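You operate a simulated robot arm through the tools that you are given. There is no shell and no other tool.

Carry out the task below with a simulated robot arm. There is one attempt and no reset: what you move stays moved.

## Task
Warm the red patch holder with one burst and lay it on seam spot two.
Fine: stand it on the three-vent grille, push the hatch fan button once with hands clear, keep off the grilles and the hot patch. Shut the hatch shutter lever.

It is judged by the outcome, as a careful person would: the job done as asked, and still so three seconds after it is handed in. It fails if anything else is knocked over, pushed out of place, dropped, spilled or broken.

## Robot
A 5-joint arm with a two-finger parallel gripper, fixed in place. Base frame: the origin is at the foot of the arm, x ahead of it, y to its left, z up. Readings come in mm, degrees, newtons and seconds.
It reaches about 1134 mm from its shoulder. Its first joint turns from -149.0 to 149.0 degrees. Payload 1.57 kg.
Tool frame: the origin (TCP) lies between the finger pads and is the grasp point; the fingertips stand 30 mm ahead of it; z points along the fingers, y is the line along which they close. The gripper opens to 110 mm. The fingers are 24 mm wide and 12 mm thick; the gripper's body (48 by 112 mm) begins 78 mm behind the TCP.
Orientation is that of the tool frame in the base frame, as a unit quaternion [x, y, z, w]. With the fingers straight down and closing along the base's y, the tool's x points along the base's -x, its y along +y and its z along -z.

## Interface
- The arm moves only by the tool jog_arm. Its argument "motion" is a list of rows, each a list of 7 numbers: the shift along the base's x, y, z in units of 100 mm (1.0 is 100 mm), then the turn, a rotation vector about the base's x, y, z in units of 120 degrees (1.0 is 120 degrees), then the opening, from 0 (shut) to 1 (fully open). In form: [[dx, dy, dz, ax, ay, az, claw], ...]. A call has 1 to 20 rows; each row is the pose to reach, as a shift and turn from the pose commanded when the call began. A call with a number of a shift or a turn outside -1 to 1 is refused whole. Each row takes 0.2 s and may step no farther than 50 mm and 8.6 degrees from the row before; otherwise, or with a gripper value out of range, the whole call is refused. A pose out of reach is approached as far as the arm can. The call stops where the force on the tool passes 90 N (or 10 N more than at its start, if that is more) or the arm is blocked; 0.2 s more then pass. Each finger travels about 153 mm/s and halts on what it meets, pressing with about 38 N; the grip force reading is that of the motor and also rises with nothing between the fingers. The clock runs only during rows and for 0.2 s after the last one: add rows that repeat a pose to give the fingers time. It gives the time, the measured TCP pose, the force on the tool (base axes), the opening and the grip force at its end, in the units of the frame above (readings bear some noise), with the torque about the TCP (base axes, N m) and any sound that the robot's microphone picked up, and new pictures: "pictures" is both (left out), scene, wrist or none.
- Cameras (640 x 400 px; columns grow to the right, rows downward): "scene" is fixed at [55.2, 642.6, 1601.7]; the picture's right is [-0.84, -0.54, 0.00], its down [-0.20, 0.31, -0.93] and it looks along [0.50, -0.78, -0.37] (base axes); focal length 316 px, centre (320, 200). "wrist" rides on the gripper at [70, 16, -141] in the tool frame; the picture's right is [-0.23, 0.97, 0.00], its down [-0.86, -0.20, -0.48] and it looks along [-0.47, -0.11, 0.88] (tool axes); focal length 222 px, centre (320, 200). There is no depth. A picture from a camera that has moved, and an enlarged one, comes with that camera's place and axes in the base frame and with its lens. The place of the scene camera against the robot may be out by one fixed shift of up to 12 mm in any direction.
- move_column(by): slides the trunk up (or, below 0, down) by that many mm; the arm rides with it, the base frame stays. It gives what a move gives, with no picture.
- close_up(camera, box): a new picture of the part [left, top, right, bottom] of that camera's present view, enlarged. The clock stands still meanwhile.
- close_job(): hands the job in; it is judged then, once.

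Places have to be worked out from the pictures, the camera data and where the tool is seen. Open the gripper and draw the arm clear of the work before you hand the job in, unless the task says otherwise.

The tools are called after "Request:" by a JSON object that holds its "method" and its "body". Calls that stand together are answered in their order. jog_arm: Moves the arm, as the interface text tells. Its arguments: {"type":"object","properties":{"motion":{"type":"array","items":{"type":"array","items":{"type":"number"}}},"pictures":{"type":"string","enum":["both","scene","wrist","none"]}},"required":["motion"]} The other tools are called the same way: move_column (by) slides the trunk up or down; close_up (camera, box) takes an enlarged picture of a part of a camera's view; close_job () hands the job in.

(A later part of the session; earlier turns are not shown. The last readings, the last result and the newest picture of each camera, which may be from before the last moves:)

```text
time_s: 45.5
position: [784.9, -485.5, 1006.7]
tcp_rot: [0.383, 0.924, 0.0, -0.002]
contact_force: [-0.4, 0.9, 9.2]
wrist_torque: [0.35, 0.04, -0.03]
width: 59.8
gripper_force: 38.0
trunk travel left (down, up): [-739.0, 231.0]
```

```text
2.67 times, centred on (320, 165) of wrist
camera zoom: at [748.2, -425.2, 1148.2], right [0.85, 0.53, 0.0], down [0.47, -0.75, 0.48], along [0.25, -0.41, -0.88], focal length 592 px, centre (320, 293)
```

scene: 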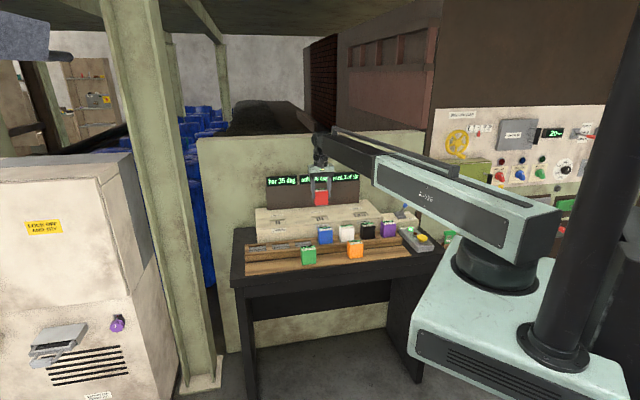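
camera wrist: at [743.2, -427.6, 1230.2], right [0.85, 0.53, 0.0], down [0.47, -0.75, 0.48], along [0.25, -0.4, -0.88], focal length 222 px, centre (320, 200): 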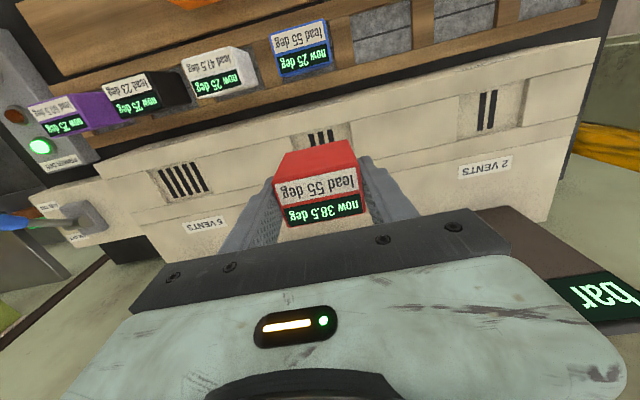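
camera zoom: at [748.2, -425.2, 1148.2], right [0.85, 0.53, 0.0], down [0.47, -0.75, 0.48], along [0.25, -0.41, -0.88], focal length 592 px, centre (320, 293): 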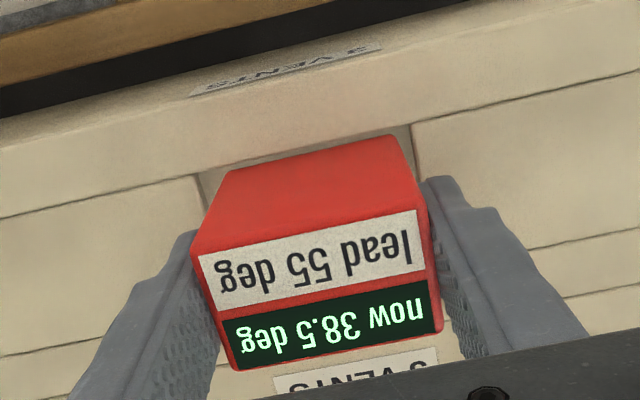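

It looks upright, but I want to be sure it is on the floor of the well and not perched on an edge, so I'll enlarge the base further.

Request:
{"method": "close_up", "body": {"camera": "scene", "box": [308, 205, 338, 222]}}

Request:
{"method": "close_up", "body": {"camera": "scene", "box": [270, 195, 390, 235]}}

Request:
{"method": "close_up", "body": {"camera": "wrist", "box": [260, 120, 390, 170]}}

```text
16.00 times, centred on (323, 214) of scene
camera zoom: at [55.2, 642.6, 1601.7], right [-0.84, -0.54, 0.0], down [-0.2, 0.31, -0.93], along [0.5, -0.78, -0.37], focal length 5054 px, centre (272, -16)
```

zoom: 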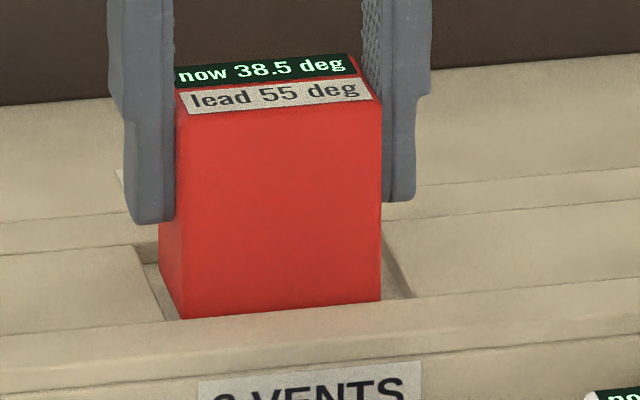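

```text
5.33 times, centred on (330, 215) of scene
camera zoom: at [55.2, 642.6, 1601.7], right [-0.84, -0.54, 0.0], down [-0.2, 0.31, -0.93], along [0.5, -0.78, -0.37], focal length 1685 px, centre (267, 120)
```

zoom: 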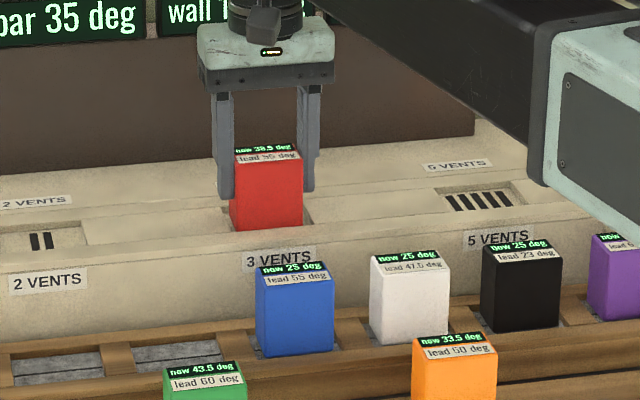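

```text
4.92 times, centred on (325, 145) of wrist
camera zoom: at [748.2, -425.2, 1148.2], right [0.85, 0.53, 0.0], down [0.47, -0.75, 0.48], along [0.25, -0.41, -0.88], focal length 1094 px, centre (295, 471)
```

zoom: 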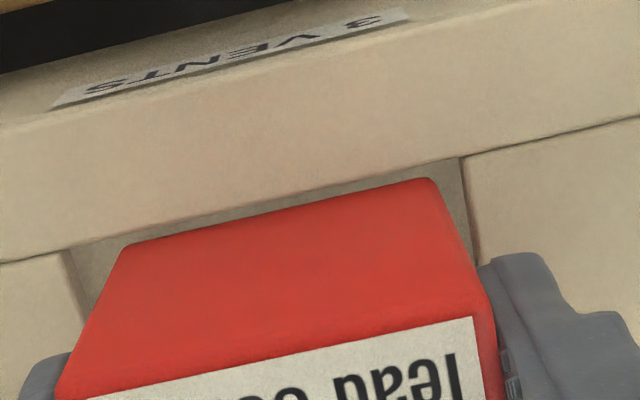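

There is a visible strip of well floor on the near side and both flanks, so the holder is seated in the well. I'll open the fingers gradually.

Request:
{"method": "jog_arm", "body": {"motion": [[0, 0, 0, 0, 0, 0, 0.56], [0, 0, 0, 0, 0, 0, 0.6], [0, 0, 0, 0, 0, 0, 0.66], [0, 0, 0, 0, 0, 0, 0.75], [0, 0, 0, 0, 0, 0, 0.8]], "pictures": "none"}}

Request:
{"method": "close_up", "body": {"camera": "scene", "box": [300, 190, 345, 225]}}

Request:
{"method": "close_up", "body": {"camera": "wrist", "box": [220, 90, 420, 240]}}

```text
time_s: 46.7
position: [786.3, -486.6, 1005.7]
tcp_rot: [0.383, 0.924, 0.0, -0.003]
contact_force: [-0.4, -0.2, 0.1]
wrist_torque: [-0.03, 0.01, 0.01]
width: 87.9
gripper_force: 0.0
trunk travel left (down, up): [-739.0, 231.0]
```

```text
11.43 times, centred on (322, 208) of scene
camera zoom: at [55.2, 642.6, 1601.7], right [-0.84, -0.54, 0.0], down [-0.2, 0.31, -0.93], along [0.5, -0.78, -0.37], focal length 3610 px, centre (291, 114)
```

zoom: 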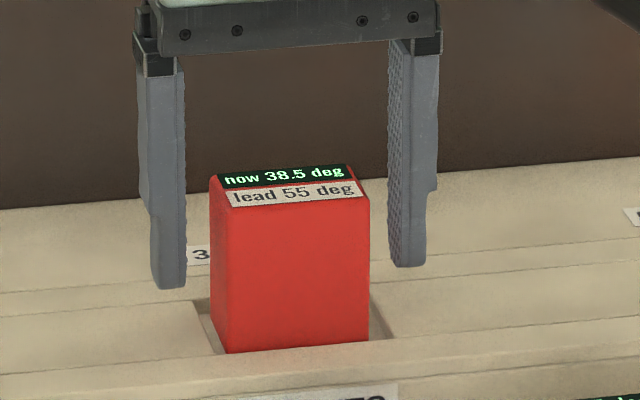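

```text
2.67 times, centred on (320, 165) of wrist
camera zoom: at [749.3, -425.9, 1147.5], right [0.85, 0.53, 0.0], down [0.47, -0.75, 0.48], along [0.25, -0.41, -0.88], focal length 592 px, centre (320, 293)
```

zoom: 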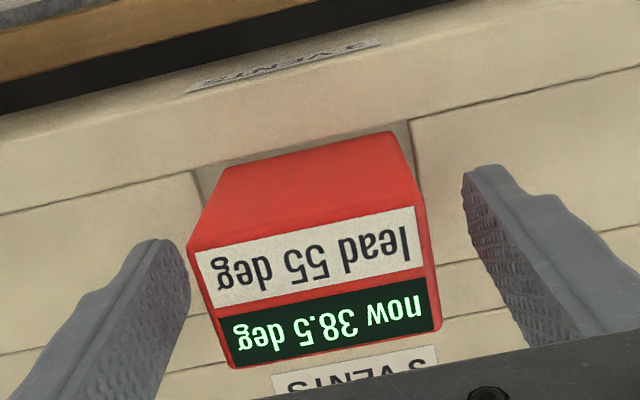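

The holder stands upright on the 3-vent grille, released. I'll lift straight up clear of it and then head for the yellow fan button near (348,-653,908).

Request:
{"method": "move_column", "body": {"by": 60}}

Request:
{"method": "move_column", "body": {"by": 90}}

Request:
{"method": "jog_arm", "body": {"motion": [[-0.47, 0.1, 0, 0, 0, 0, 0.8], [-0.95, 0.2, 0, 0, 0, 0, 0.5]], "pictures": "both"}}

Request:
{"method": "close_up", "body": {"camera": "scene", "box": [270, 170, 390, 240]}}

```text
time_s: 47.7
position: [787.0, -486.6, 1065.0]
tcp_rot: [0.383, 0.924, -0.001, -0.001]
contact_force: [0.0, 0.4, -0.8]
wrist_torque: [-0.01, -0.02, 0.0]
width: 88.3
gripper_force: 0.0
trunk travel left (down, up): [-799.0, 171.0]
```

```text
time_s: 48.9
position: [787.2, -486.4, 1156.3]
tcp_rot: [0.383, 0.924, 0.0, -0.002]
contact_force: [-0.7, -0.8, -0.7]
wrist_torque: [0.0, 0.0, -0.02]
width: 88.2
gripper_force: 0.0
trunk travel left (down, up): [-889.0, 81.0]
```

```text
time_s: 49.5
position: [691.8, -465.6, 1156.2]
tcp_rot: [0.383, 0.924, 0.0, -0.002]
contact_force: [0.6, 0.8, -0.9]
wrist_torque: [-0.03, 0.01, 0.01]
width: 55.0
gripper_force: 0.0
trunk travel left (down, up): [-889.0, 81.0]
camera wrist: at [654.3, -405.3, 1297.8], right [0.85, 0.53, 0.0], down [0.46, -0.75, 0.48], along [0.25, -0.41, -0.88], focal length 222 px, centre (320, 200)
```

scene: 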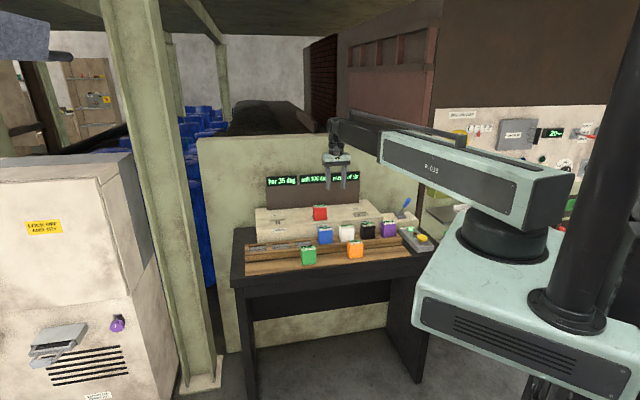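
wrist: 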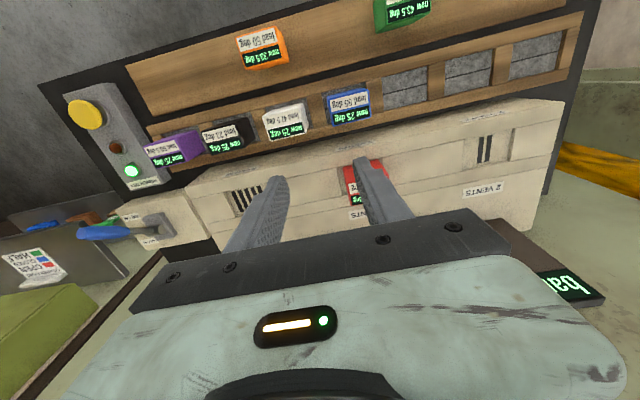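

```text
5.33 times, centred on (330, 205) of scene
camera zoom: at [55.2, 642.6, 1601.7], right [-0.84, -0.54, 0.0], down [-0.2, 0.31, -0.93], along [0.5, -0.78, -0.37], focal length 1685 px, centre (267, 173)
```

zoom: 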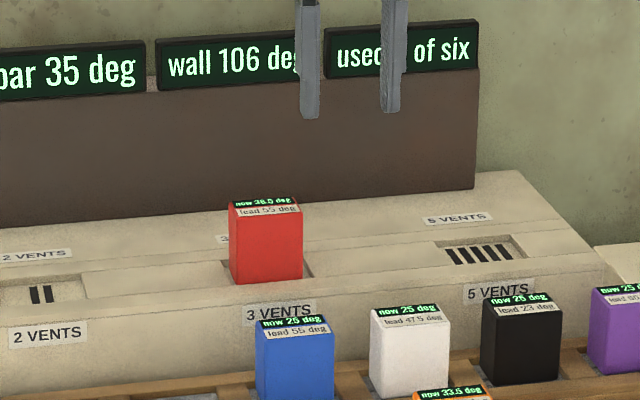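

Red stands well on the grille. I'll move toward the console, closing the fingers on the way, and stop short to measure the button.

Request:
{"method": "jog_arm", "body": {"motion": [[-0.42, -0.229, 0, 0, 0, 0, 0.3], [-0.84, -0.458, 0, 0, 0, 0, 0.1]], "pictures": "none"}}

Request:
{"method": "jog_arm", "body": {"motion": [[-0.42, -0.229, 0, 0, 0, 0, 0], [-0.84, -0.458, 0, 0, 0, 0, 0]], "pictures": "none"}}

Request:
{"method": "jog_arm", "body": {"motion": [[-0.42, -0.229, 0, 0, 0, 0, 0], [-0.84, -0.458, 0, 0, 0, 0, 0]], "pictures": "wrist"}}

Request:
{"method": "close_up", "body": {"camera": "wrist", "box": [140, 60, 420, 235]}}

```text
time_s: 50.1
position: [608.5, -511.9, 1155.3]
tcp_rot: [0.383, 0.924, 0.0, -0.002]
contact_force: [0.5, -1.1, -0.1]
wrist_torque: [0.01, -0.01, 0.02]
width: 10.9
gripper_force: 0.0
trunk travel left (down, up): [-889.0, 81.0]
```

```text
time_s: 50.7
position: [524.1, -558.9, 1154.8]
tcp_rot: [0.384, 0.923, 0.0, -0.002]
contact_force: [1.0, -0.5, -0.2]
wrist_torque: [-0.02, -0.06, -0.02]
width: 0.0
gripper_force: 21.3
trunk travel left (down, up): [-889.0, 81.0]
```

```text
time_s: 51.3
position: [443.4, -607.1, 1156.2]
tcp_rot: [0.383, 0.924, 0.0, -0.002]
contact_force: [0.3, -0.5, 0.3]
wrist_torque: [0.02, 0.0, 0.03]
width: 0.0
gripper_force: 21.3
out of reach, approached as far as the arm can: row 1
trunk travel left (down, up): [-889.0, 81.0]
camera wrist: at [406.6, -547.5, 1297.6], right [0.85, 0.53, 0.0], down [0.47, -0.75, 0.48], along [0.25, -0.41, -0.88], focal length 222 px, centre (320, 200)
```

wrist: 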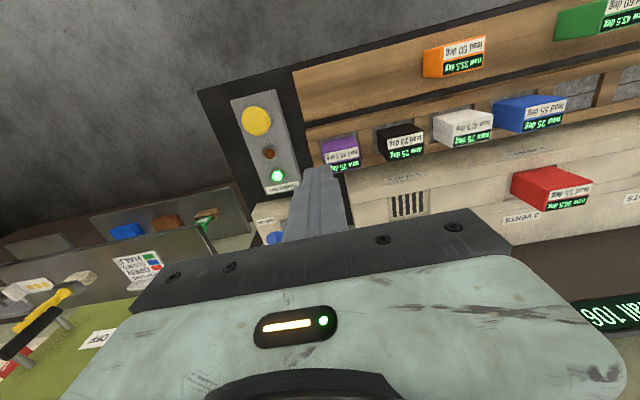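

```text
2.29 times, centred on (280, 148) of wrist
camera zoom: at [406.6, -547.5, 1297.6], right [0.85, 0.53, 0.0], down [0.47, -0.75, 0.48], along [0.25, -0.41, -0.88], focal length 508 px, centre (411, 320)
```

zoom: 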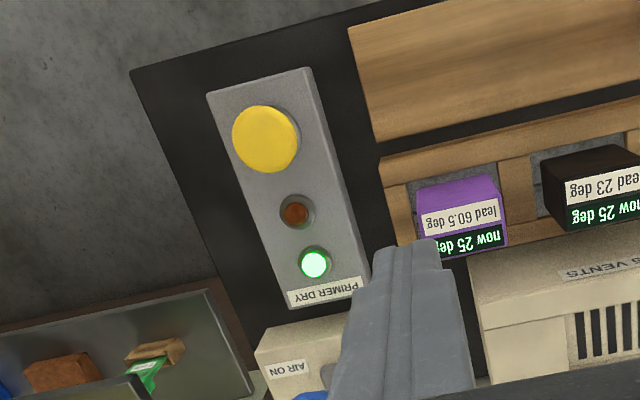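

The button centre ray gives about (348,-657) for a top near z=905. I'll move above it at this height.

Request:
{"method": "jog_arm", "body": {"motion": [[-0.43, -0.22, 0, 0, 0, 0, 0], [-0.86, -0.44, 0, 0, 0, 0, 0], [-0.954, -0.49, 0, 0, 0, 0, 0]], "pictures": "wrist"}}

Request:
{"method": "move_column", "body": {"by": -120}}

Request:
{"method": "close_up", "body": {"camera": "wrist", "box": [200, 60, 440, 220]}}

Request:
{"method": "close_up", "body": {"camera": "scene", "box": [360, 150, 460, 260]}}

```text
time_s: 52.1
position: [344.5, -653.1, 1156.1]
tcp_rot: [0.383, 0.924, 0.0, -0.003]
contact_force: [-0.8, 0.2, 0.8]
wrist_torque: [0.0, 0.02, -0.02]
width: 0.0
gripper_force: 21.8
out of reach, approached as far as the arm can: row 2, 3
trunk travel left (down, up): [-889.0, 81.0]
camera wrist: at [306.6, -594.0, 1297.6], right [0.85, 0.53, 0.0], down [0.47, -0.75, 0.48], along [0.25, -0.41, -0.88], focal length 222 px, centre (320, 200)
```

wrist: 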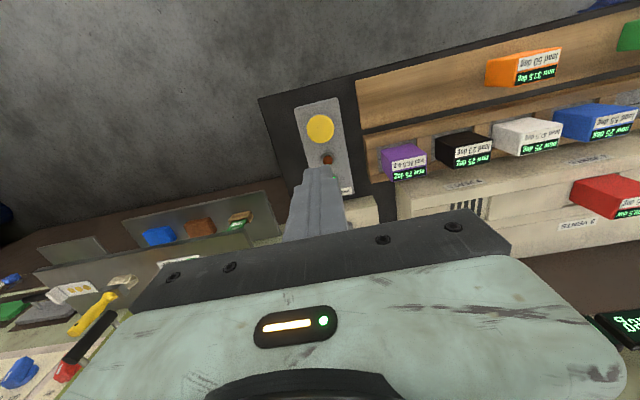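

```text
time_s: 53.6
position: [344.4, -654.5, 1035.5]
tcp_rot: [0.383, 0.924, 0.0, -0.002]
contact_force: [0.4, 0.4, 0.3]
wrist_torque: [0.03, 0.0, 0.0]
width: 0.1
gripper_force: 21.5
trunk travel left (down, up): [-769.0, 201.0]
```

```text
2.50 times, centred on (320, 140) of wrist
camera zoom: at [306.6, -594.0, 1177.6], right [0.85, 0.53, 0.0], down [0.47, -0.75, 0.48], along [0.25, -0.41, -0.88], focal length 555 px, centre (320, 350)
```

zoom: 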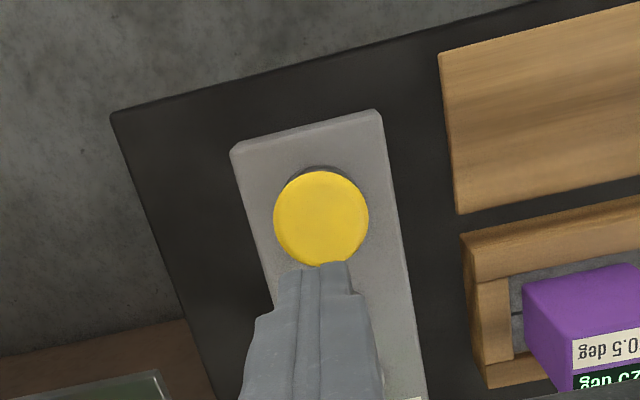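

```text
3.64 times, centred on (410, 205) of scene
camera zoom: at [55.2, 642.6, 1601.7], right [-0.84, -0.54, 0.0], down [-0.2, 0.31, -0.93], along [0.5, -0.78, -0.37], focal length 1149 px, centre (-7, 182)
```

zoom: 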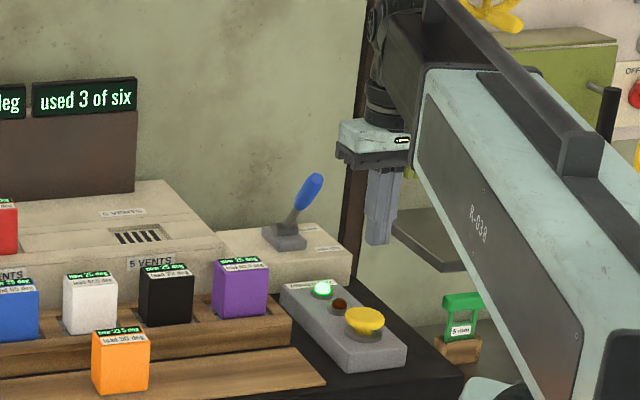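

The button centre is about (347,-659) with its top near z=900. I'll centre over it and lower to about 20 mm above.

Request:
{"method": "jog_arm", "body": {"motion": [[0.027, -0.045, 0, 0, 0, 0, 0], [0.027, -0.045, 0, 0, 0, 0, 0]], "pictures": "none"}}

Request:
{"method": "move_column", "body": {"by": -75}}

Request:
{"method": "close_up", "body": {"camera": "wrist", "box": [200, 80, 440, 240]}}

Request:
{"method": "close_up", "body": {"camera": "scene", "box": [385, 190, 445, 260]}}

```text
time_s: 54.2
position: [346.8, -658.1, 1035.4]
tcp_rot: [0.382, 0.924, -0.001, -0.002]
contact_force: [0.0, 0.0, 1.1]
wrist_torque: [0.0, -0.02, 0.0]
width: 0.0
gripper_force: 21.5
trunk travel left (down, up): [-769.0, 201.0]
```

```text
time_s: 55.3
position: [347.1, -658.3, 960.5]
tcp_rot: [0.383, 0.924, 0.001, -0.002]
contact_force: [0.7, -0.5, -0.2]
wrist_torque: [0.03, -0.04, 0.0]
width: 0.0
gripper_force: 21.6
trunk travel left (down, up): [-694.0, 276.0]
```

```text
2.50 times, centred on (320, 160) of wrist
camera zoom: at [309.2, -597.6, 1102.6], right [0.85, 0.53, 0.0], down [0.47, -0.75, 0.48], along [0.25, -0.41, -0.88], focal length 555 px, centre (320, 300)
```

zoom: 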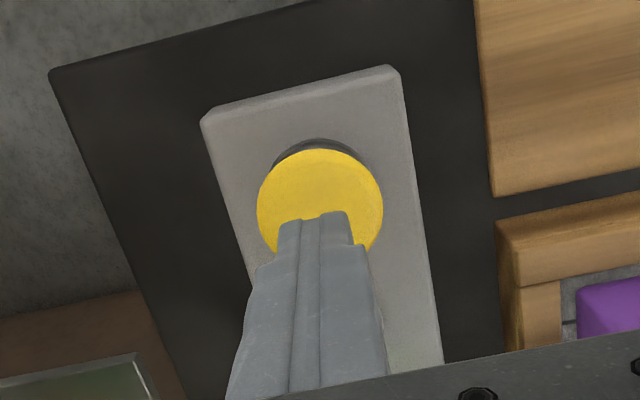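

```text
5.71 times, centred on (415, 225) of scene
camera zoom: at [55.2, 642.6, 1601.7], right [-0.84, -0.54, 0.0], down [-0.2, 0.31, -0.93], along [0.5, -0.78, -0.37], focal length 1805 px, centre (-223, 57)
```

zoom: 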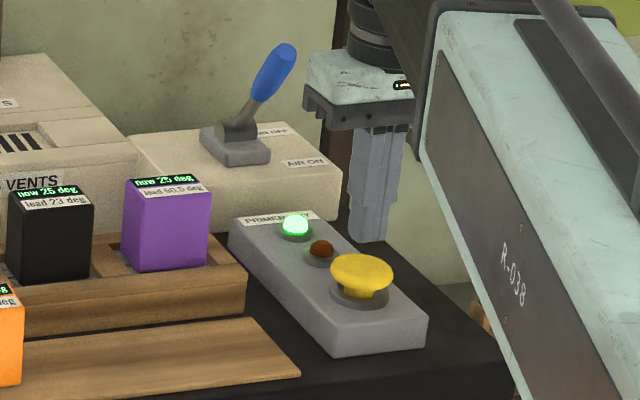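

The tips are about 25 mm above the button and within 5 mm of its centre. I'll trim (-1,+4) mm and lower 20 mm.

Request:
{"method": "jog_arm", "body": {"motion": [[-0.01, 0.04, 0, 0, 0, 0, 0], [-0.01, 0.04, 0, 0, 0, 0, 0]], "pictures": "none"}}

Request:
{"method": "move_column", "body": {"by": -18}}

Request:
{"method": "close_up", "body": {"camera": "scene", "box": [385, 190, 445, 260]}}

```text
time_s: 55.9
position: [345.4, -654.0, 960.3]
tcp_rot: [0.382, 0.924, 0.0, -0.002]
contact_force: [-0.3, -0.1, -0.1]
wrist_torque: [-0.01, 0.02, 0.01]
width: 0.2
gripper_force: 20.9
trunk travel left (down, up): [-694.0, 276.0]
```

```text
time_s: 56.6
position: [346.5, -654.0, 941.8]
tcp_rot: [0.383, 0.924, 0.0, -0.001]
contact_force: [-0.3, 0.4, 0.7]
wrist_torque: [0.01, 0.0, -0.02]
width: 0.0
gripper_force: 21.6
trunk travel left (down, up): [-676.0, 294.0]
```

```text
5.71 times, centred on (415, 225) of scene
camera zoom: at [55.2, 642.6, 1601.7], right [-0.84, -0.54, 0.0], down [-0.2, 0.31, -0.93], along [0.5, -0.78, -0.37], focal length 1805 px, centre (-223, 57)
```

zoom: 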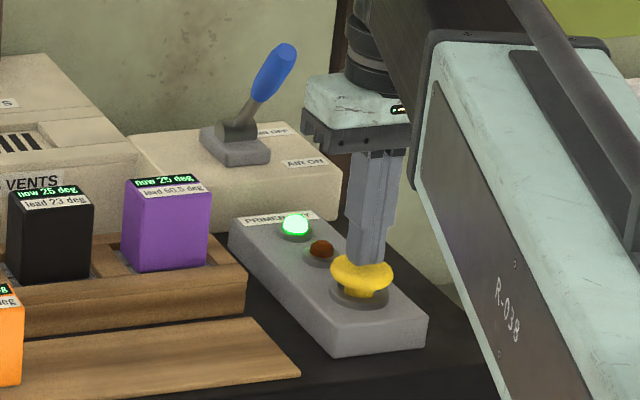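

The tips are just above the button's face. I'll lower in small steps until it clicks.

Request:
{"method": "move_column", "body": {"by": -4}}

Request:
{"method": "move_column", "body": {"by": -3}}

```text
time_s: 57.1
position: [345.7, -654.3, 939.2]
tcp_rot: [0.383, 0.924, -0.001, -0.002]
contact_force: [-0.1, 0.3, -0.9]
wrist_torque: [0.01, -0.01, -0.03]
width: 0.0
gripper_force: 21.1
trunk travel left (down, up): [-672.0, 298.0]
```

```text
time_s: 57.6
position: [346.3, -653.4, 934.7]
tcp_rot: [0.382, 0.924, 0.0, -0.001]
contact_force: [0.9, 0.2, 1.6]
wrist_torque: [0.0, -0.04, -0.02]
width: 0.0
gripper_force: 21.4
trunk travel left (down, up): [-669.0, 301.0]
```

Slight contact may be starting (1.6 N). I'll continue by 3 mm.

Request:
{"method": "move_column", "body": {"by": -3}}

Request:
{"method": "close_up", "body": {"camera": "scene", "box": [385, 190, 445, 260]}}

```text
time_s: 58.1
position: [345.1, -653.5, 932.4]
tcp_rot: [0.383, 0.924, -0.001, -0.002]
contact_force: [-0.1, -2.1, 2.3]
wrist_torque: [-0.05, -0.05, -0.02]
width: 0.0
gripper_force: 21.6
trunk travel left (down, up): [-666.0, 304.0]
heard: click
```

```text
5.71 times, centred on (415, 225) of scene
camera zoom: at [55.2, 642.6, 1601.7], right [-0.84, -0.54, 0.0], down [-0.2, 0.31, -0.93], along [0.5, -0.78, -0.37], focal length 1805 px, centre (-223, 57)
```

zoom: 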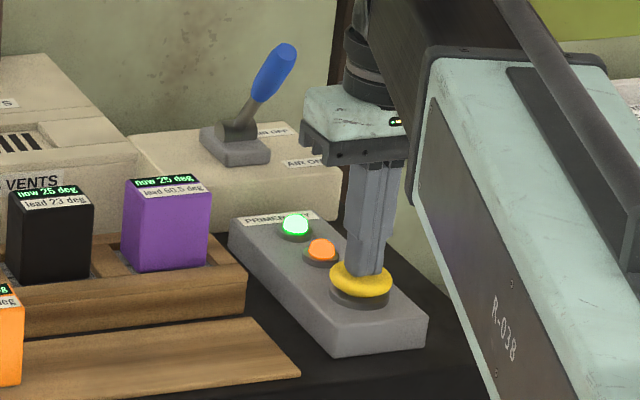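

A click was heard and the orange lamp lit, so the burst has started. I'll lift straight off the button and watch the red holder's reading.

Request:
{"method": "move_column", "body": {"by": 60}}

Request:
{"method": "close_up", "body": {"camera": "scene", "box": [260, 165, 440, 260]}}

Request:
{"method": "close_up", "body": {"camera": "scene", "box": [305, 195, 340, 220]}}

```text
time_s: 59.1
position: [346.6, -654.2, 992.7]
tcp_rot: [0.383, 0.924, 0.0, -0.002]
contact_force: [0.7, -0.3, -1.3]
wrist_torque: [-0.01, -0.01, 0.06]
width: 0.2
gripper_force: 21.4
trunk travel left (down, up): [-726.0, 244.0]
```

```text
3.56 times, centred on (350, 212) of scene
camera zoom: at [55.2, 642.6, 1601.7], right [-0.84, -0.54, 0.0], down [-0.2, 0.31, -0.93], along [0.5, -0.78, -0.37], focal length 1123 px, centre (213, 156)
```

zoom: 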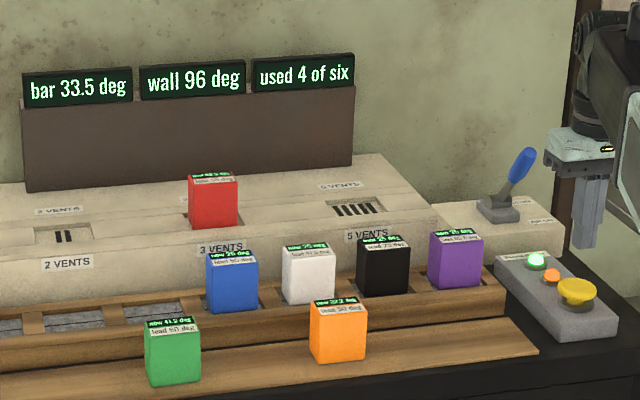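

```text
16.00 times, centred on (322, 208) of scene
camera zoom: at [55.2, 642.6, 1601.7], right [-0.84, -0.54, 0.0], down [-0.2, 0.31, -0.93], along [0.5, -0.78, -0.37], focal length 5054 px, centre (280, 80)
```

zoom: 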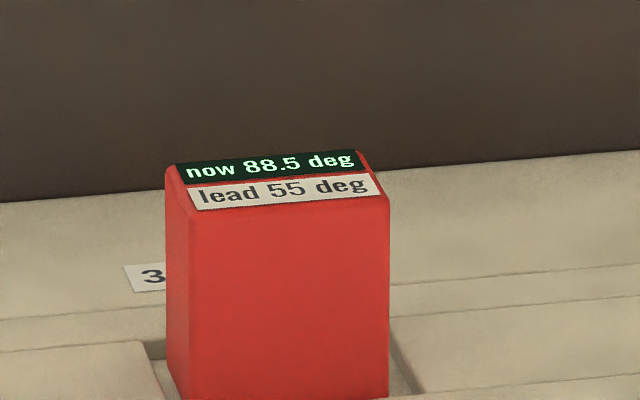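

The burst raised red to 88.5 deg and the counter reads "used 4 of six". The lamp is still lit, so I'll wait clear of the grilles and check.

Request:
{"method": "jog_arm", "body": {"motion": [[0, 0, 0, 0, 0, 0, 0], [0, 0, 0, 0, 0, 0, 0], [0, 0, 0, 0, 0, 0, 0], [0, 0, 0, 0, 0, 0, 0], [0, 0, 0, 0, 0, 0, 0]], "pictures": "none"}}

Request:
{"method": "close_up", "body": {"camera": "scene", "box": [260, 165, 440, 260]}}

Request:
{"method": "close_up", "body": {"camera": "scene", "box": [305, 195, 340, 220]}}

Request:
{"method": "close_up", "body": {"camera": "scene", "box": [290, 235, 370, 270]}}

```text
time_s: 60.4
position: [345.6, -654.4, 992.6]
tcp_rot: [0.383, 0.924, -0.001, -0.002]
contact_force: [0.6, 1.0, 0.1]
wrist_torque: [0.01, 0.0, 0.01]
width: 0.2
gripper_force: 21.2
trunk travel left (down, up): [-726.0, 244.0]
```

```text
3.56 times, centred on (350, 212) of scene
camera zoom: at [55.2, 642.6, 1601.7], right [-0.84, -0.54, 0.0], down [-0.2, 0.31, -0.93], along [0.5, -0.78, -0.37], focal length 1123 px, centre (213, 156)
```

zoom: 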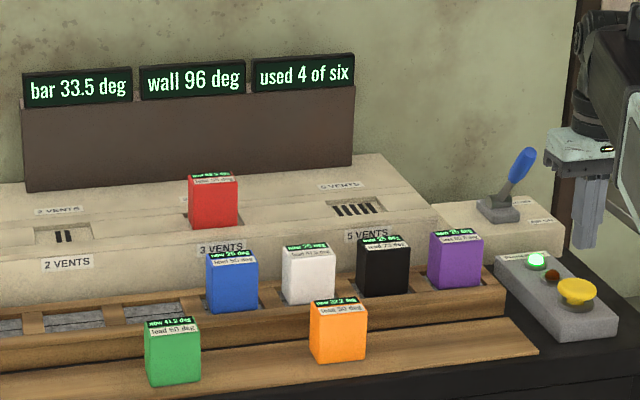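

```text
16.00 times, centred on (322, 208) of scene
camera zoom: at [55.2, 642.6, 1601.7], right [-0.84, -0.54, 0.0], down [-0.2, 0.31, -0.93], along [0.5, -0.78, -0.37], focal length 5054 px, centre (280, 80)
```

zoom: 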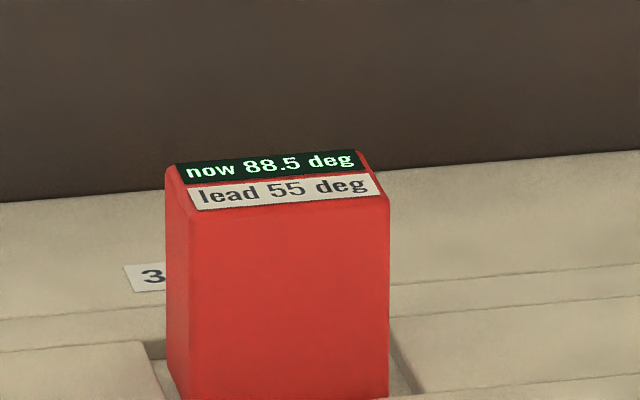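

```text
8.00 times, centred on (330, 252) of scene
camera zoom: at [55.2, 642.6, 1601.7], right [-0.84, -0.54, 0.0], down [-0.2, 0.31, -0.93], along [0.5, -0.78, -0.37], focal length 2527 px, centre (240, -220)
```

zoom: 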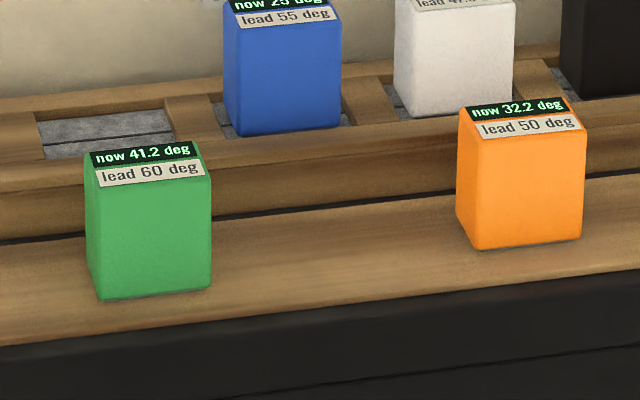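

The burst has finished (lamp off), red reads 88.5 deg and stands steady. I'll raise the tool and return above the holder with the fingers opening.

Request:
{"method": "move_column", "body": {"by": 125}}

Request:
{"method": "jog_arm", "body": {"motion": [[0.45, 0.17, 0, 0, 0, 0, 0], [0.9, 0.34, 0, 0, 0, 0, 0]], "pictures": "none"}}

Request:
{"method": "jog_arm", "body": {"motion": [[0.45, 0.17, 0, 0, 0, 0, 0.2], [0.9, 0.34, 0, 0, 0, 0, 0.4]], "pictures": "none"}}

Request:
{"method": "jog_arm", "body": {"motion": [[0.45, 0.17, 0, 0, 0, 0, 0.6], [0.9, 0.34, 0, 0, 0, 0, 0.8]], "pictures": "none"}}

Request:
{"method": "jog_arm", "body": {"motion": [[0.45, 0.17, 0, 0, 0, 0, 0.85], [0.9, 0.34, 0, 0, 0, 0, 0.85]], "pictures": "none"}}

```text
time_s: 61.9
position: [345.2, -653.4, 1117.1]
tcp_rot: [0.383, 0.924, 0.0, -0.002]
contact_force: [0.0, 0.1, -0.5]
wrist_torque: [0.02, 0.04, 0.0]
width: 0.0
gripper_force: 21.2
trunk travel left (down, up): [-851.0, 119.0]
```

```text
time_s: 62.5
position: [434.5, -622.4, 1117.5]
tcp_rot: [0.382, 0.924, 0.0, -0.003]
contact_force: [0.0, 0.2, 0.2]
wrist_torque: [0.0, 0.04, 0.0]
width: 0.0
gripper_force: 21.1
trunk travel left (down, up): [-851.0, 119.0]
```

```text
time_s: 63.1
position: [526.4, -586.9, 1117.8]
tcp_rot: [0.383, 0.924, -0.001, -0.002]
contact_force: [-0.5, 1.1, 0.3]
wrist_torque: [0.01, -0.04, 0.01]
width: 44.0
gripper_force: 0.1
trunk travel left (down, up): [-851.0, 119.0]
```

```text
time_s: 63.7
position: [616.7, -552.9, 1117.7]
tcp_rot: [0.383, 0.924, -0.001, -0.002]
contact_force: [-0.6, 0.0, -0.8]
wrist_torque: [-0.01, -0.03, -0.02]
width: 88.1
gripper_force: 0.1
out of reach, approached as far as the arm can: row 1, 2
trunk travel left (down, up): [-851.0, 119.0]
```

```text
time_s: 64.3
position: [707.2, -518.2, 1117.1]
tcp_rot: [0.384, 0.924, -0.001, -0.001]
contact_force: [0.4, -0.1, -0.7]
wrist_torque: [0.01, 0.0, -0.03]
width: 93.7
gripper_force: 0.1
trunk travel left (down, up): [-851.0, 119.0]
```

Now over to the release position above the red holder.

Request:
{"method": "jog_arm", "body": {"motion": [[0.4, 0.16, 0, 0, 0, 0, 0.85], [0.795, 0.312, 0, 0, 0, 0, 0.85], [0.795, 0.312, 0, 0, 0, 0, 0.85]], "pictures": "wrist"}}

Request:
{"method": "close_up", "body": {"camera": "wrist", "box": [220, 90, 420, 240]}}

Request:
{"method": "close_up", "body": {"camera": "scene", "box": [280, 160, 360, 230]}}

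```text
time_s: 65.1
position: [786.0, -486.6, 1118.0]
tcp_rot: [0.382, 0.924, 0.0, -0.002]
contact_force: [-0.2, 0.3, 0.4]
wrist_torque: [0.0, 0.03, 0.0]
width: 93.4
gripper_force: 0.0
trunk travel left (down, up): [-851.0, 119.0]
camera wrist: at [748.0, -426.7, 1259.6], right [0.85, 0.53, 0.0], down [0.47, -0.75, 0.48], along [0.25, -0.41, -0.88], focal length 222 px, centre (320, 200)
```

wrist: 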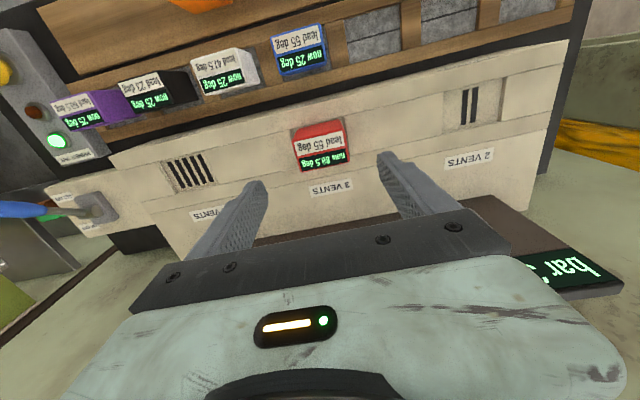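

```text
2.67 times, centred on (320, 165) of wrist
camera zoom: at [748.0, -426.7, 1259.6], right [0.85, 0.53, 0.0], down [0.47, -0.75, 0.48], along [0.25, -0.41, -0.88], focal length 592 px, centre (320, 293)
```

zoom: 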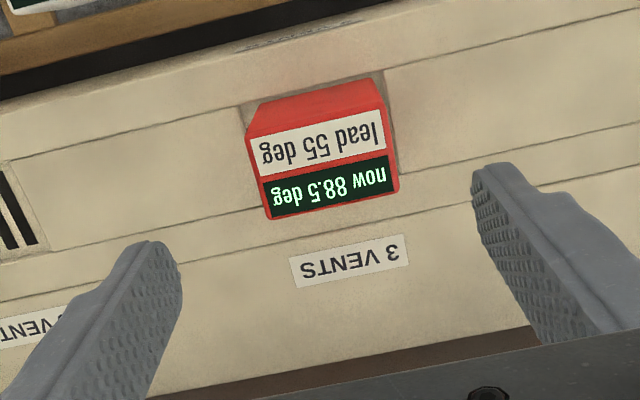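

```text
5.71 times, centred on (320, 195) of scene
camera zoom: at [55.2, 642.6, 1601.7], right [-0.84, -0.54, 0.0], down [-0.2, 0.31, -0.93], along [0.5, -0.78, -0.37], focal length 1805 px, centre (320, 229)
```

zoom: 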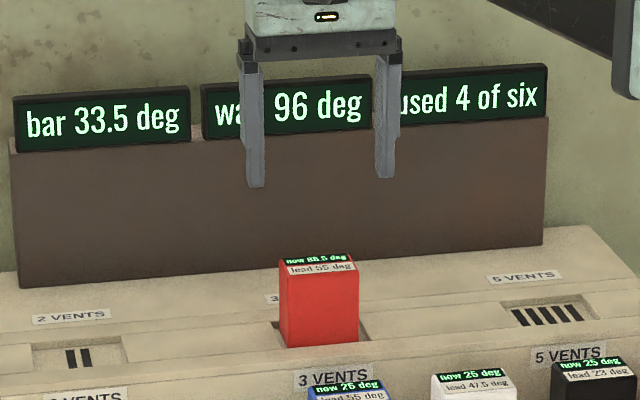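

Aligned over red. I'll lower 110 mm back to the same grip height and close on the upper sides, away from the patch underneath.

Request:
{"method": "move_column", "body": {"by": -70}}

Request:
{"method": "move_column", "body": {"by": -40}}

Request:
{"method": "jog_arm", "body": {"motion": [[0, 0, 0, 0, 0, 0, 0.7], [0, 0, 0, 0, 0, 0, 0.6], [0, 0, 0, 0, 0, 0, 0.54], [0, 0, 0, 0, 0, 0, 0.45], [0, 0, 0, 0, 0, 0, 0.3], [0, 0, 0, 0, 0, 0, 0.3], [0, 0, 0, 0, 0, 0, 0.3]], "pictures": "none"}}

Request:
{"method": "close_up", "body": {"camera": "scene", "box": [300, 185, 345, 225]}}

Request:
{"method": "close_up", "body": {"camera": "wrist", "box": [220, 90, 420, 240]}}

```text
time_s: 66.2
position: [786.2, -487.3, 1047.2]
tcp_rot: [0.383, 0.924, 0.0, -0.002]
contact_force: [0.8, -0.3, 0.7]
wrist_torque: [-0.02, 0.02, -0.01]
width: 93.9
gripper_force: 0.1
trunk travel left (down, up): [-781.0, 189.0]
```

```text
time_s: 67.0
position: [784.5, -486.6, 1007.2]
tcp_rot: [0.382, 0.924, -0.001, -0.002]
contact_force: [-0.7, 0.2, 0.2]
wrist_torque: [-0.03, -0.04, -0.03]
width: 93.4
gripper_force: 0.1
trunk travel left (down, up): [-741.0, 229.0]
```

```text
time_s: 68.6
position: [785.9, -487.0, 1008.5]
tcp_rot: [0.382, 0.924, 0.0, -0.002]
contact_force: [1.1, 0.9, 0.4]
wrist_torque: [0.07, -0.07, 0.0]
width: 59.7
gripper_force: 38.0
trunk travel left (down, up): [-741.0, 229.0]
```

```text
10.00 times, centred on (322, 205) of scene
camera zoom: at [55.2, 642.6, 1601.7], right [-0.84, -0.54, 0.0], down [-0.2, 0.31, -0.93], along [0.5, -0.78, -0.37], focal length 3159 px, centre (295, 150)
```

zoom: 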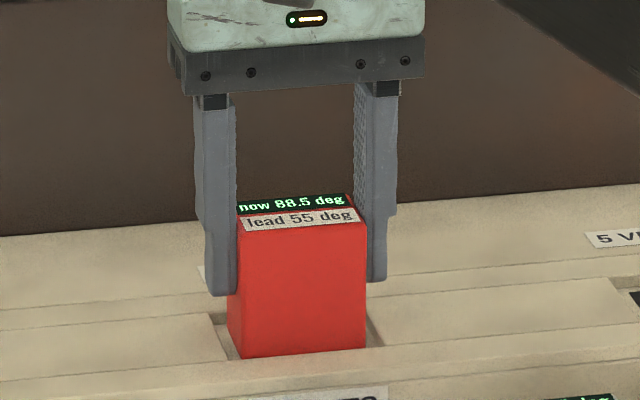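

```text
2.67 times, centred on (320, 165) of wrist
camera zoom: at [747.9, -426.8, 1149.5], right [0.85, 0.53, 0.0], down [0.47, -0.75, 0.48], along [0.25, -0.41, -0.88], focal length 592 px, centre (320, 293)
```

zoom: 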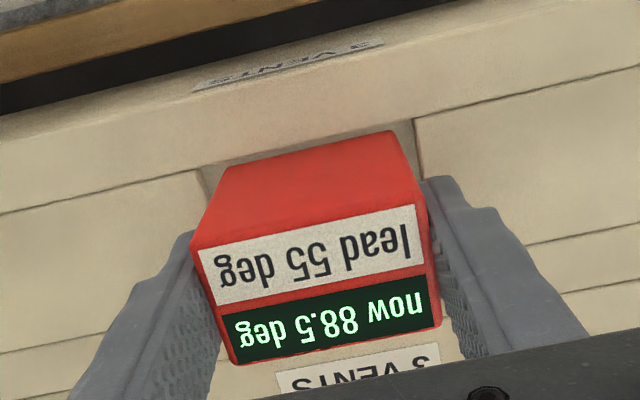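

Gripped again at 59.7 mm. I'll lift clear and carry the holder toward seam spot two.

Request:
{"method": "move_column", "body": {"by": 20}}

Request:
{"method": "move_column", "body": {"by": 65}}

Request:
{"method": "jog_arm", "body": {"motion": [[0.12, 0.47, 0, 0, 0, 0, 0.3], [0.25, 0.94, 0, 0, 0, 0, 0.3]], "pictures": "none"}}

Request:
{"method": "jog_arm", "body": {"motion": [[0.08, 0.44, 0, 0, 0, 0, 0.3], [0.14, 0.75, 0, 0, 0, 0, 0.3], [0.14, 0.75, 0, 0, 0, 0, 0.3]], "pictures": "both"}}

Request:
{"method": "close_up", "body": {"camera": "wrist", "box": [200, 60, 480, 235]}}

```text
time_s: 69.3
position: [785.5, -488.4, 1026.3]
tcp_rot: [0.382, 0.924, 0.0, -0.001]
contact_force: [0.0, -0.7, -2.2]
wrist_torque: [-0.01, -0.03, -0.01]
width: 59.6
gripper_force: 37.7
trunk travel left (down, up): [-761.0, 209.0]
```

```text
time_s: 70.3
position: [786.9, -488.0, 1091.8]
tcp_rot: [0.383, 0.924, 0.0, -0.001]
contact_force: [0.0, -0.6, -2.0]
wrist_torque: [0.0, 0.04, 0.02]
width: 59.5
gripper_force: 38.2
trunk travel left (down, up): [-826.0, 144.0]
```

```text
time_s: 70.9
position: [808.0, -389.4, 1093.5]
tcp_rot: [0.384, 0.924, 0.001, -0.002]
contact_force: [0.5, 1.0, -1.8]
wrist_torque: [-0.02, 0.02, -0.01]
width: 59.5
gripper_force: 37.7
trunk travel left (down, up): [-826.0, 144.0]
```

```text
time_s: 71.7
position: [824.3, -316.5, 1092.1]
tcp_rot: [0.383, 0.924, 0.0, -0.002]
contact_force: [0.3, 0.0, -2.2]
wrist_torque: [-0.02, 0.02, 0.02]
width: 59.7
gripper_force: 37.8
trunk travel left (down, up): [-826.0, 144.0]
camera wrist: at [786.0, -256.7, 1234.3], right [0.85, 0.53, 0.0], down [0.47, -0.75, 0.48], along [0.25, -0.41, -0.88], focal length 222 px, centre (320, 200)
```

scene: 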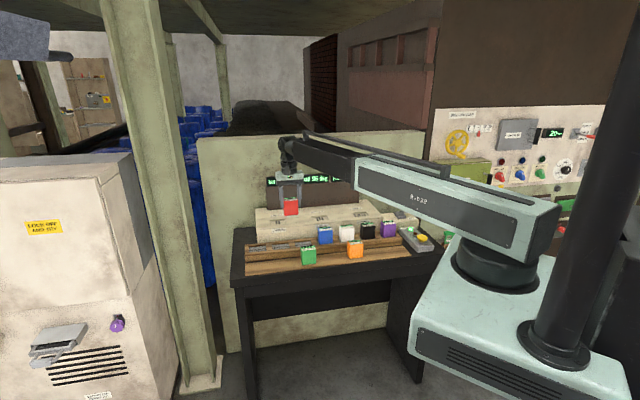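
wrist: 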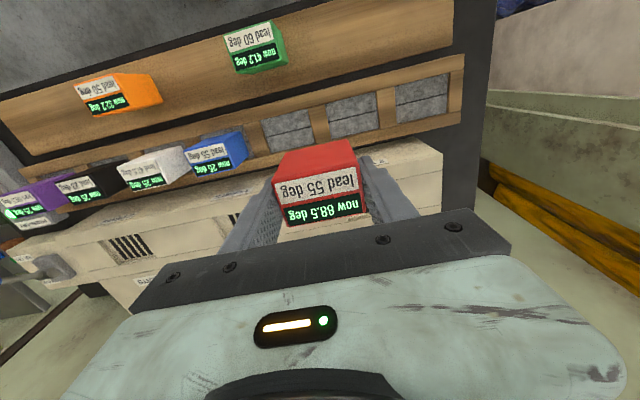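

```text
2.29 times, centred on (340, 148) of wrist
camera zoom: at [786.0, -256.7, 1234.3], right [0.85, 0.53, 0.0], down [0.47, -0.75, 0.48], along [0.25, -0.41, -0.88], focal length 508 px, centre (274, 320)
```

zoom: 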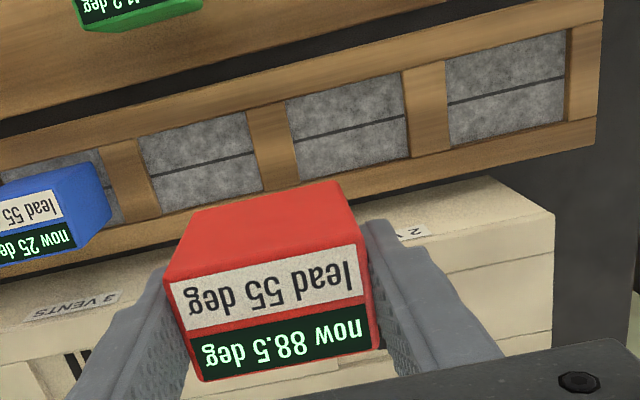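

Spot two (second from the left, between two empty spots) is clearly visible with its centre near (849,-272). I'll move over it and lower partway.

Request:
{"method": "jog_arm", "body": {"motion": [[0.11, 0.24, 0, 0, 0, 0, 0.3], [0.227, 0.47, 0, 0, 0, 0, 0.3], [0.227, 0.47, 0, 0, 0, 0, 0.3]], "pictures": "none"}}

Request:
{"method": "move_column", "body": {"by": -85}}

Request:
{"method": "close_up", "body": {"camera": "wrist", "box": [200, 60, 460, 240]}}

Request:
{"method": "close_up", "body": {"camera": "scene", "box": [235, 190, 345, 270]}}

```text
time_s: 72.5
position: [845.7, -271.8, 1091.8]
tcp_rot: [0.383, 0.924, 0.0, -0.002]
contact_force: [0.1, 0.0, -1.3]
wrist_torque: [0.02, 0.02, 0.0]
width: 59.6
gripper_force: 38.1
trunk travel left (down, up): [-826.0, 144.0]
```

```text
time_s: 73.7
position: [846.1, -271.5, 1007.9]
tcp_rot: [0.383, 0.924, -0.001, -0.002]
contact_force: [-0.6, 0.2, -2.3]
wrist_torque: [0.05, -0.02, -0.02]
width: 59.7
gripper_force: 38.1
trunk travel left (down, up): [-741.0, 229.0]
```

```text
2.22 times, centred on (330, 150) of wrist
camera zoom: at [808.5, -210.4, 1149.4], right [0.85, 0.53, 0.0], down [0.47, -0.75, 0.48], along [0.25, -0.41, -0.88], focal length 494 px, centre (298, 311)
```

zoom: 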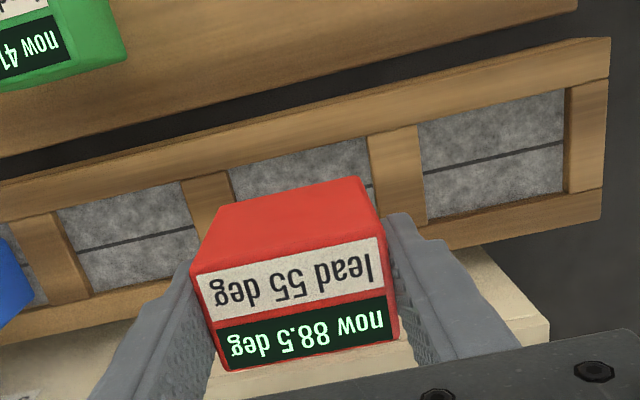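

```text
5.00 times, centred on (290, 230) of scene
camera zoom: at [55.2, 642.6, 1601.7], right [-0.84, -0.54, 0.0], down [-0.2, 0.31, -0.93], along [0.5, -0.78, -0.37], focal length 1579 px, centre (470, 50)
```

zoom: 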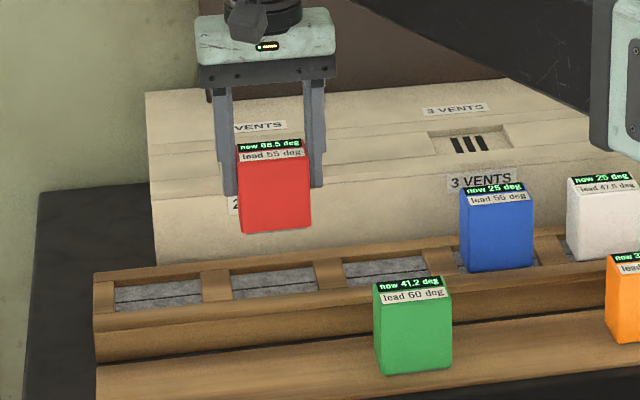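

The holder needs about 3 mm more along the bench to centre on spot two; across is right. I'll correct and lower 30 mm.

Request:
{"method": "jog_arm", "body": {"motion": [[0.024, 0.024, 0, 0, 0, 0, 0.3], [0.024, 0.024, 0, 0, 0, 0, 0.3]], "pictures": "none"}}

Request:
{"method": "move_column", "body": {"by": -32}}

Request:
{"method": "close_up", "body": {"camera": "wrist", "box": [220, 80, 420, 220]}}

Request:
{"method": "close_up", "body": {"camera": "scene", "box": [255, 200, 325, 260]}}

```text
time_s: 74.3
position: [848.4, -269.0, 1008.3]
tcp_rot: [0.384, 0.923, -0.001, -0.002]
contact_force: [-0.2, 0.4, -1.2]
wrist_torque: [0.0, -0.01, 0.0]
width: 59.6
gripper_force: 38.3
trunk travel left (down, up): [-741.0, 229.0]
```

```text
time_s: 75.1
position: [848.5, -268.9, 975.1]
tcp_rot: [0.382, 0.924, -0.001, -0.001]
contact_force: [0.6, 1.0, -1.9]
wrist_torque: [0.0, 0.03, 0.0]
width: 59.7
gripper_force: 37.8
trunk travel left (down, up): [-709.0, 261.0]
```

```text
2.86 times, centred on (320, 150) of wrist
camera zoom: at [811.2, -208.2, 1117.3], right [0.85, 0.53, 0.0], down [0.47, -0.75, 0.48], along [0.25, -0.41, -0.88], focal length 635 px, centre (320, 343)
```

zoom: 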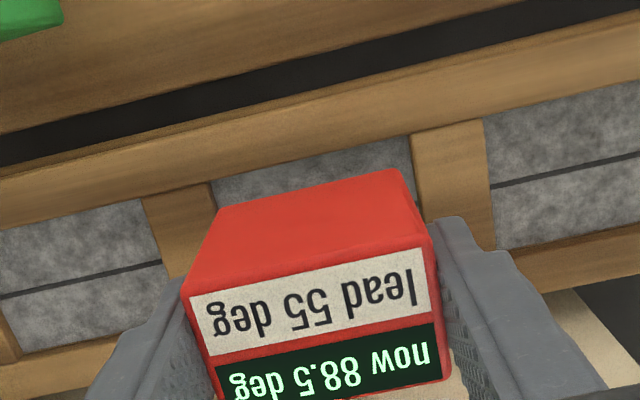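

```text
6.67 times, centred on (290, 230) of scene
camera zoom: at [55.2, 642.6, 1601.7], right [-0.84, -0.54, 0.0], down [-0.2, 0.31, -0.93], along [0.5, -0.78, -0.37], focal length 2106 px, centre (520, 0)
```

zoom: 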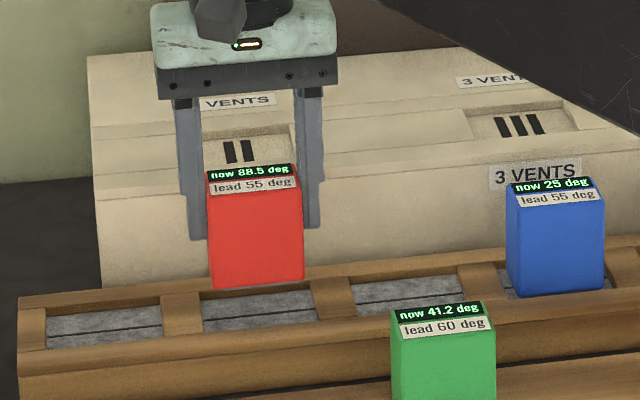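

Both views agree that the holder is centred on spot two within 1 mm. I'll lower gently toward the bed.

Request:
{"method": "move_column", "body": {"by": -13}}

Request:
{"method": "close_up", "body": {"camera": "wrist", "box": [220, 80, 420, 220]}}

Request:
{"method": "close_up", "body": {"camera": "scene", "box": [255, 200, 325, 260]}}

```text
time_s: 75.7
position: [849.0, -267.0, 962.3]
tcp_rot: [0.383, 0.924, -0.001, -0.003]
contact_force: [-0.5, 0.2, -1.3]
wrist_torque: [0.02, 0.01, 0.03]
width: 59.7
gripper_force: 38.2
trunk travel left (down, up): [-696.0, 274.0]
```

```text
2.86 times, centred on (320, 150) of wrist
camera zoom: at [811.2, -208.2, 1104.3], right [0.85, 0.53, 0.0], down [0.47, -0.75, 0.48], along [0.25, -0.41, -0.88], focal length 635 px, centre (320, 343)
```

zoom: 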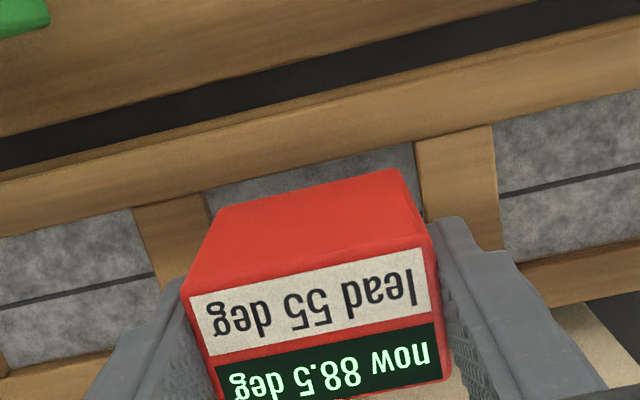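

```text
6.67 times, centred on (290, 230) of scene
camera zoom: at [55.2, 642.6, 1601.7], right [-0.84, -0.54, 0.0], down [-0.2, 0.31, -0.93], along [0.5, -0.78, -0.37], focal length 2106 px, centre (520, 0)
```

zoom: 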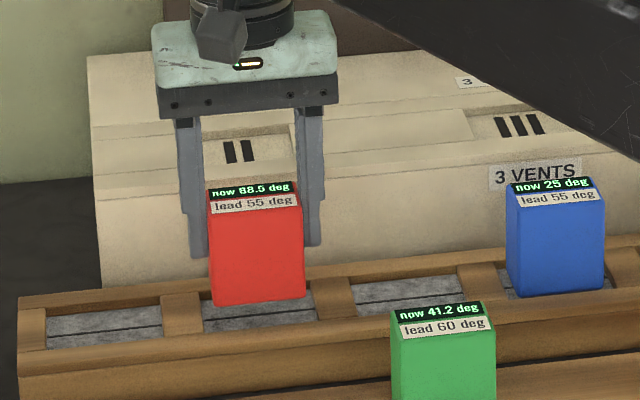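

Still aligned. I'll continue down in small steps, watching for contact.

Request:
{"method": "move_column", "body": {"by": -4}}

Request:
{"method": "move_column", "body": {"by": -3}}

Request:
{"method": "close_up", "body": {"camera": "scene", "box": [255, 210, 315, 260]}}

Request:
{"method": "close_up", "body": {"camera": "wrist", "box": [260, 100, 390, 180]}}

```text
time_s: 76.2
position: [848.8, -268.7, 960.0]
tcp_rot: [0.382, 0.924, 0.0, -0.002]
contact_force: [-0.2, 0.1, -2.4]
wrist_torque: [0.01, -0.01, 0.03]
width: 59.9
gripper_force: 37.9
trunk travel left (down, up): [-692.0, 278.0]
```

```text
time_s: 76.8
position: [849.3, -268.5, 955.6]
tcp_rot: [0.383, 0.924, 0.0, -0.002]
contact_force: [-0.1, 0.2, -2.6]
wrist_torque: [-0.01, 0.01, -0.01]
width: 59.7
gripper_force: 38.1
trunk travel left (down, up): [-689.0, 281.0]
```

```text
8.00 times, centred on (285, 235) of scene
camera zoom: at [55.2, 642.6, 1601.7], right [-0.84, -0.54, 0.0], down [-0.2, 0.31, -0.93], along [0.5, -0.78, -0.37], focal length 2527 px, centre (600, -80)
```

zoom: 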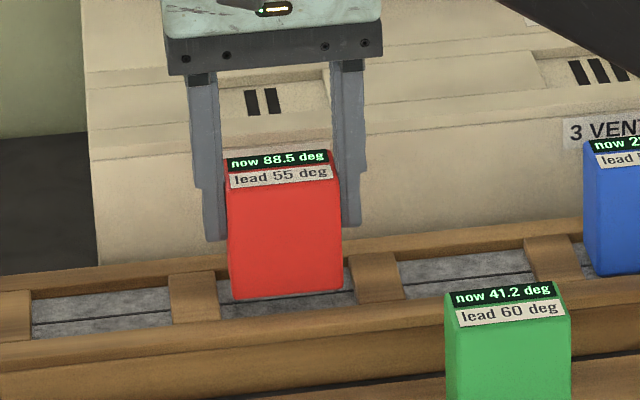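

```text
4.92 times, centred on (325, 140) of wrist
camera zoom: at [811.2, -208.2, 1097.3], right [0.85, 0.53, 0.0], down [0.47, -0.75, 0.48], along [0.25, -0.41, -0.88], focal length 1094 px, centre (295, 495)
```

zoom: 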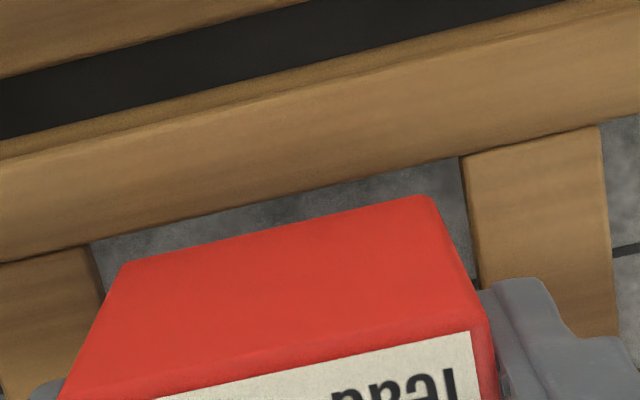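

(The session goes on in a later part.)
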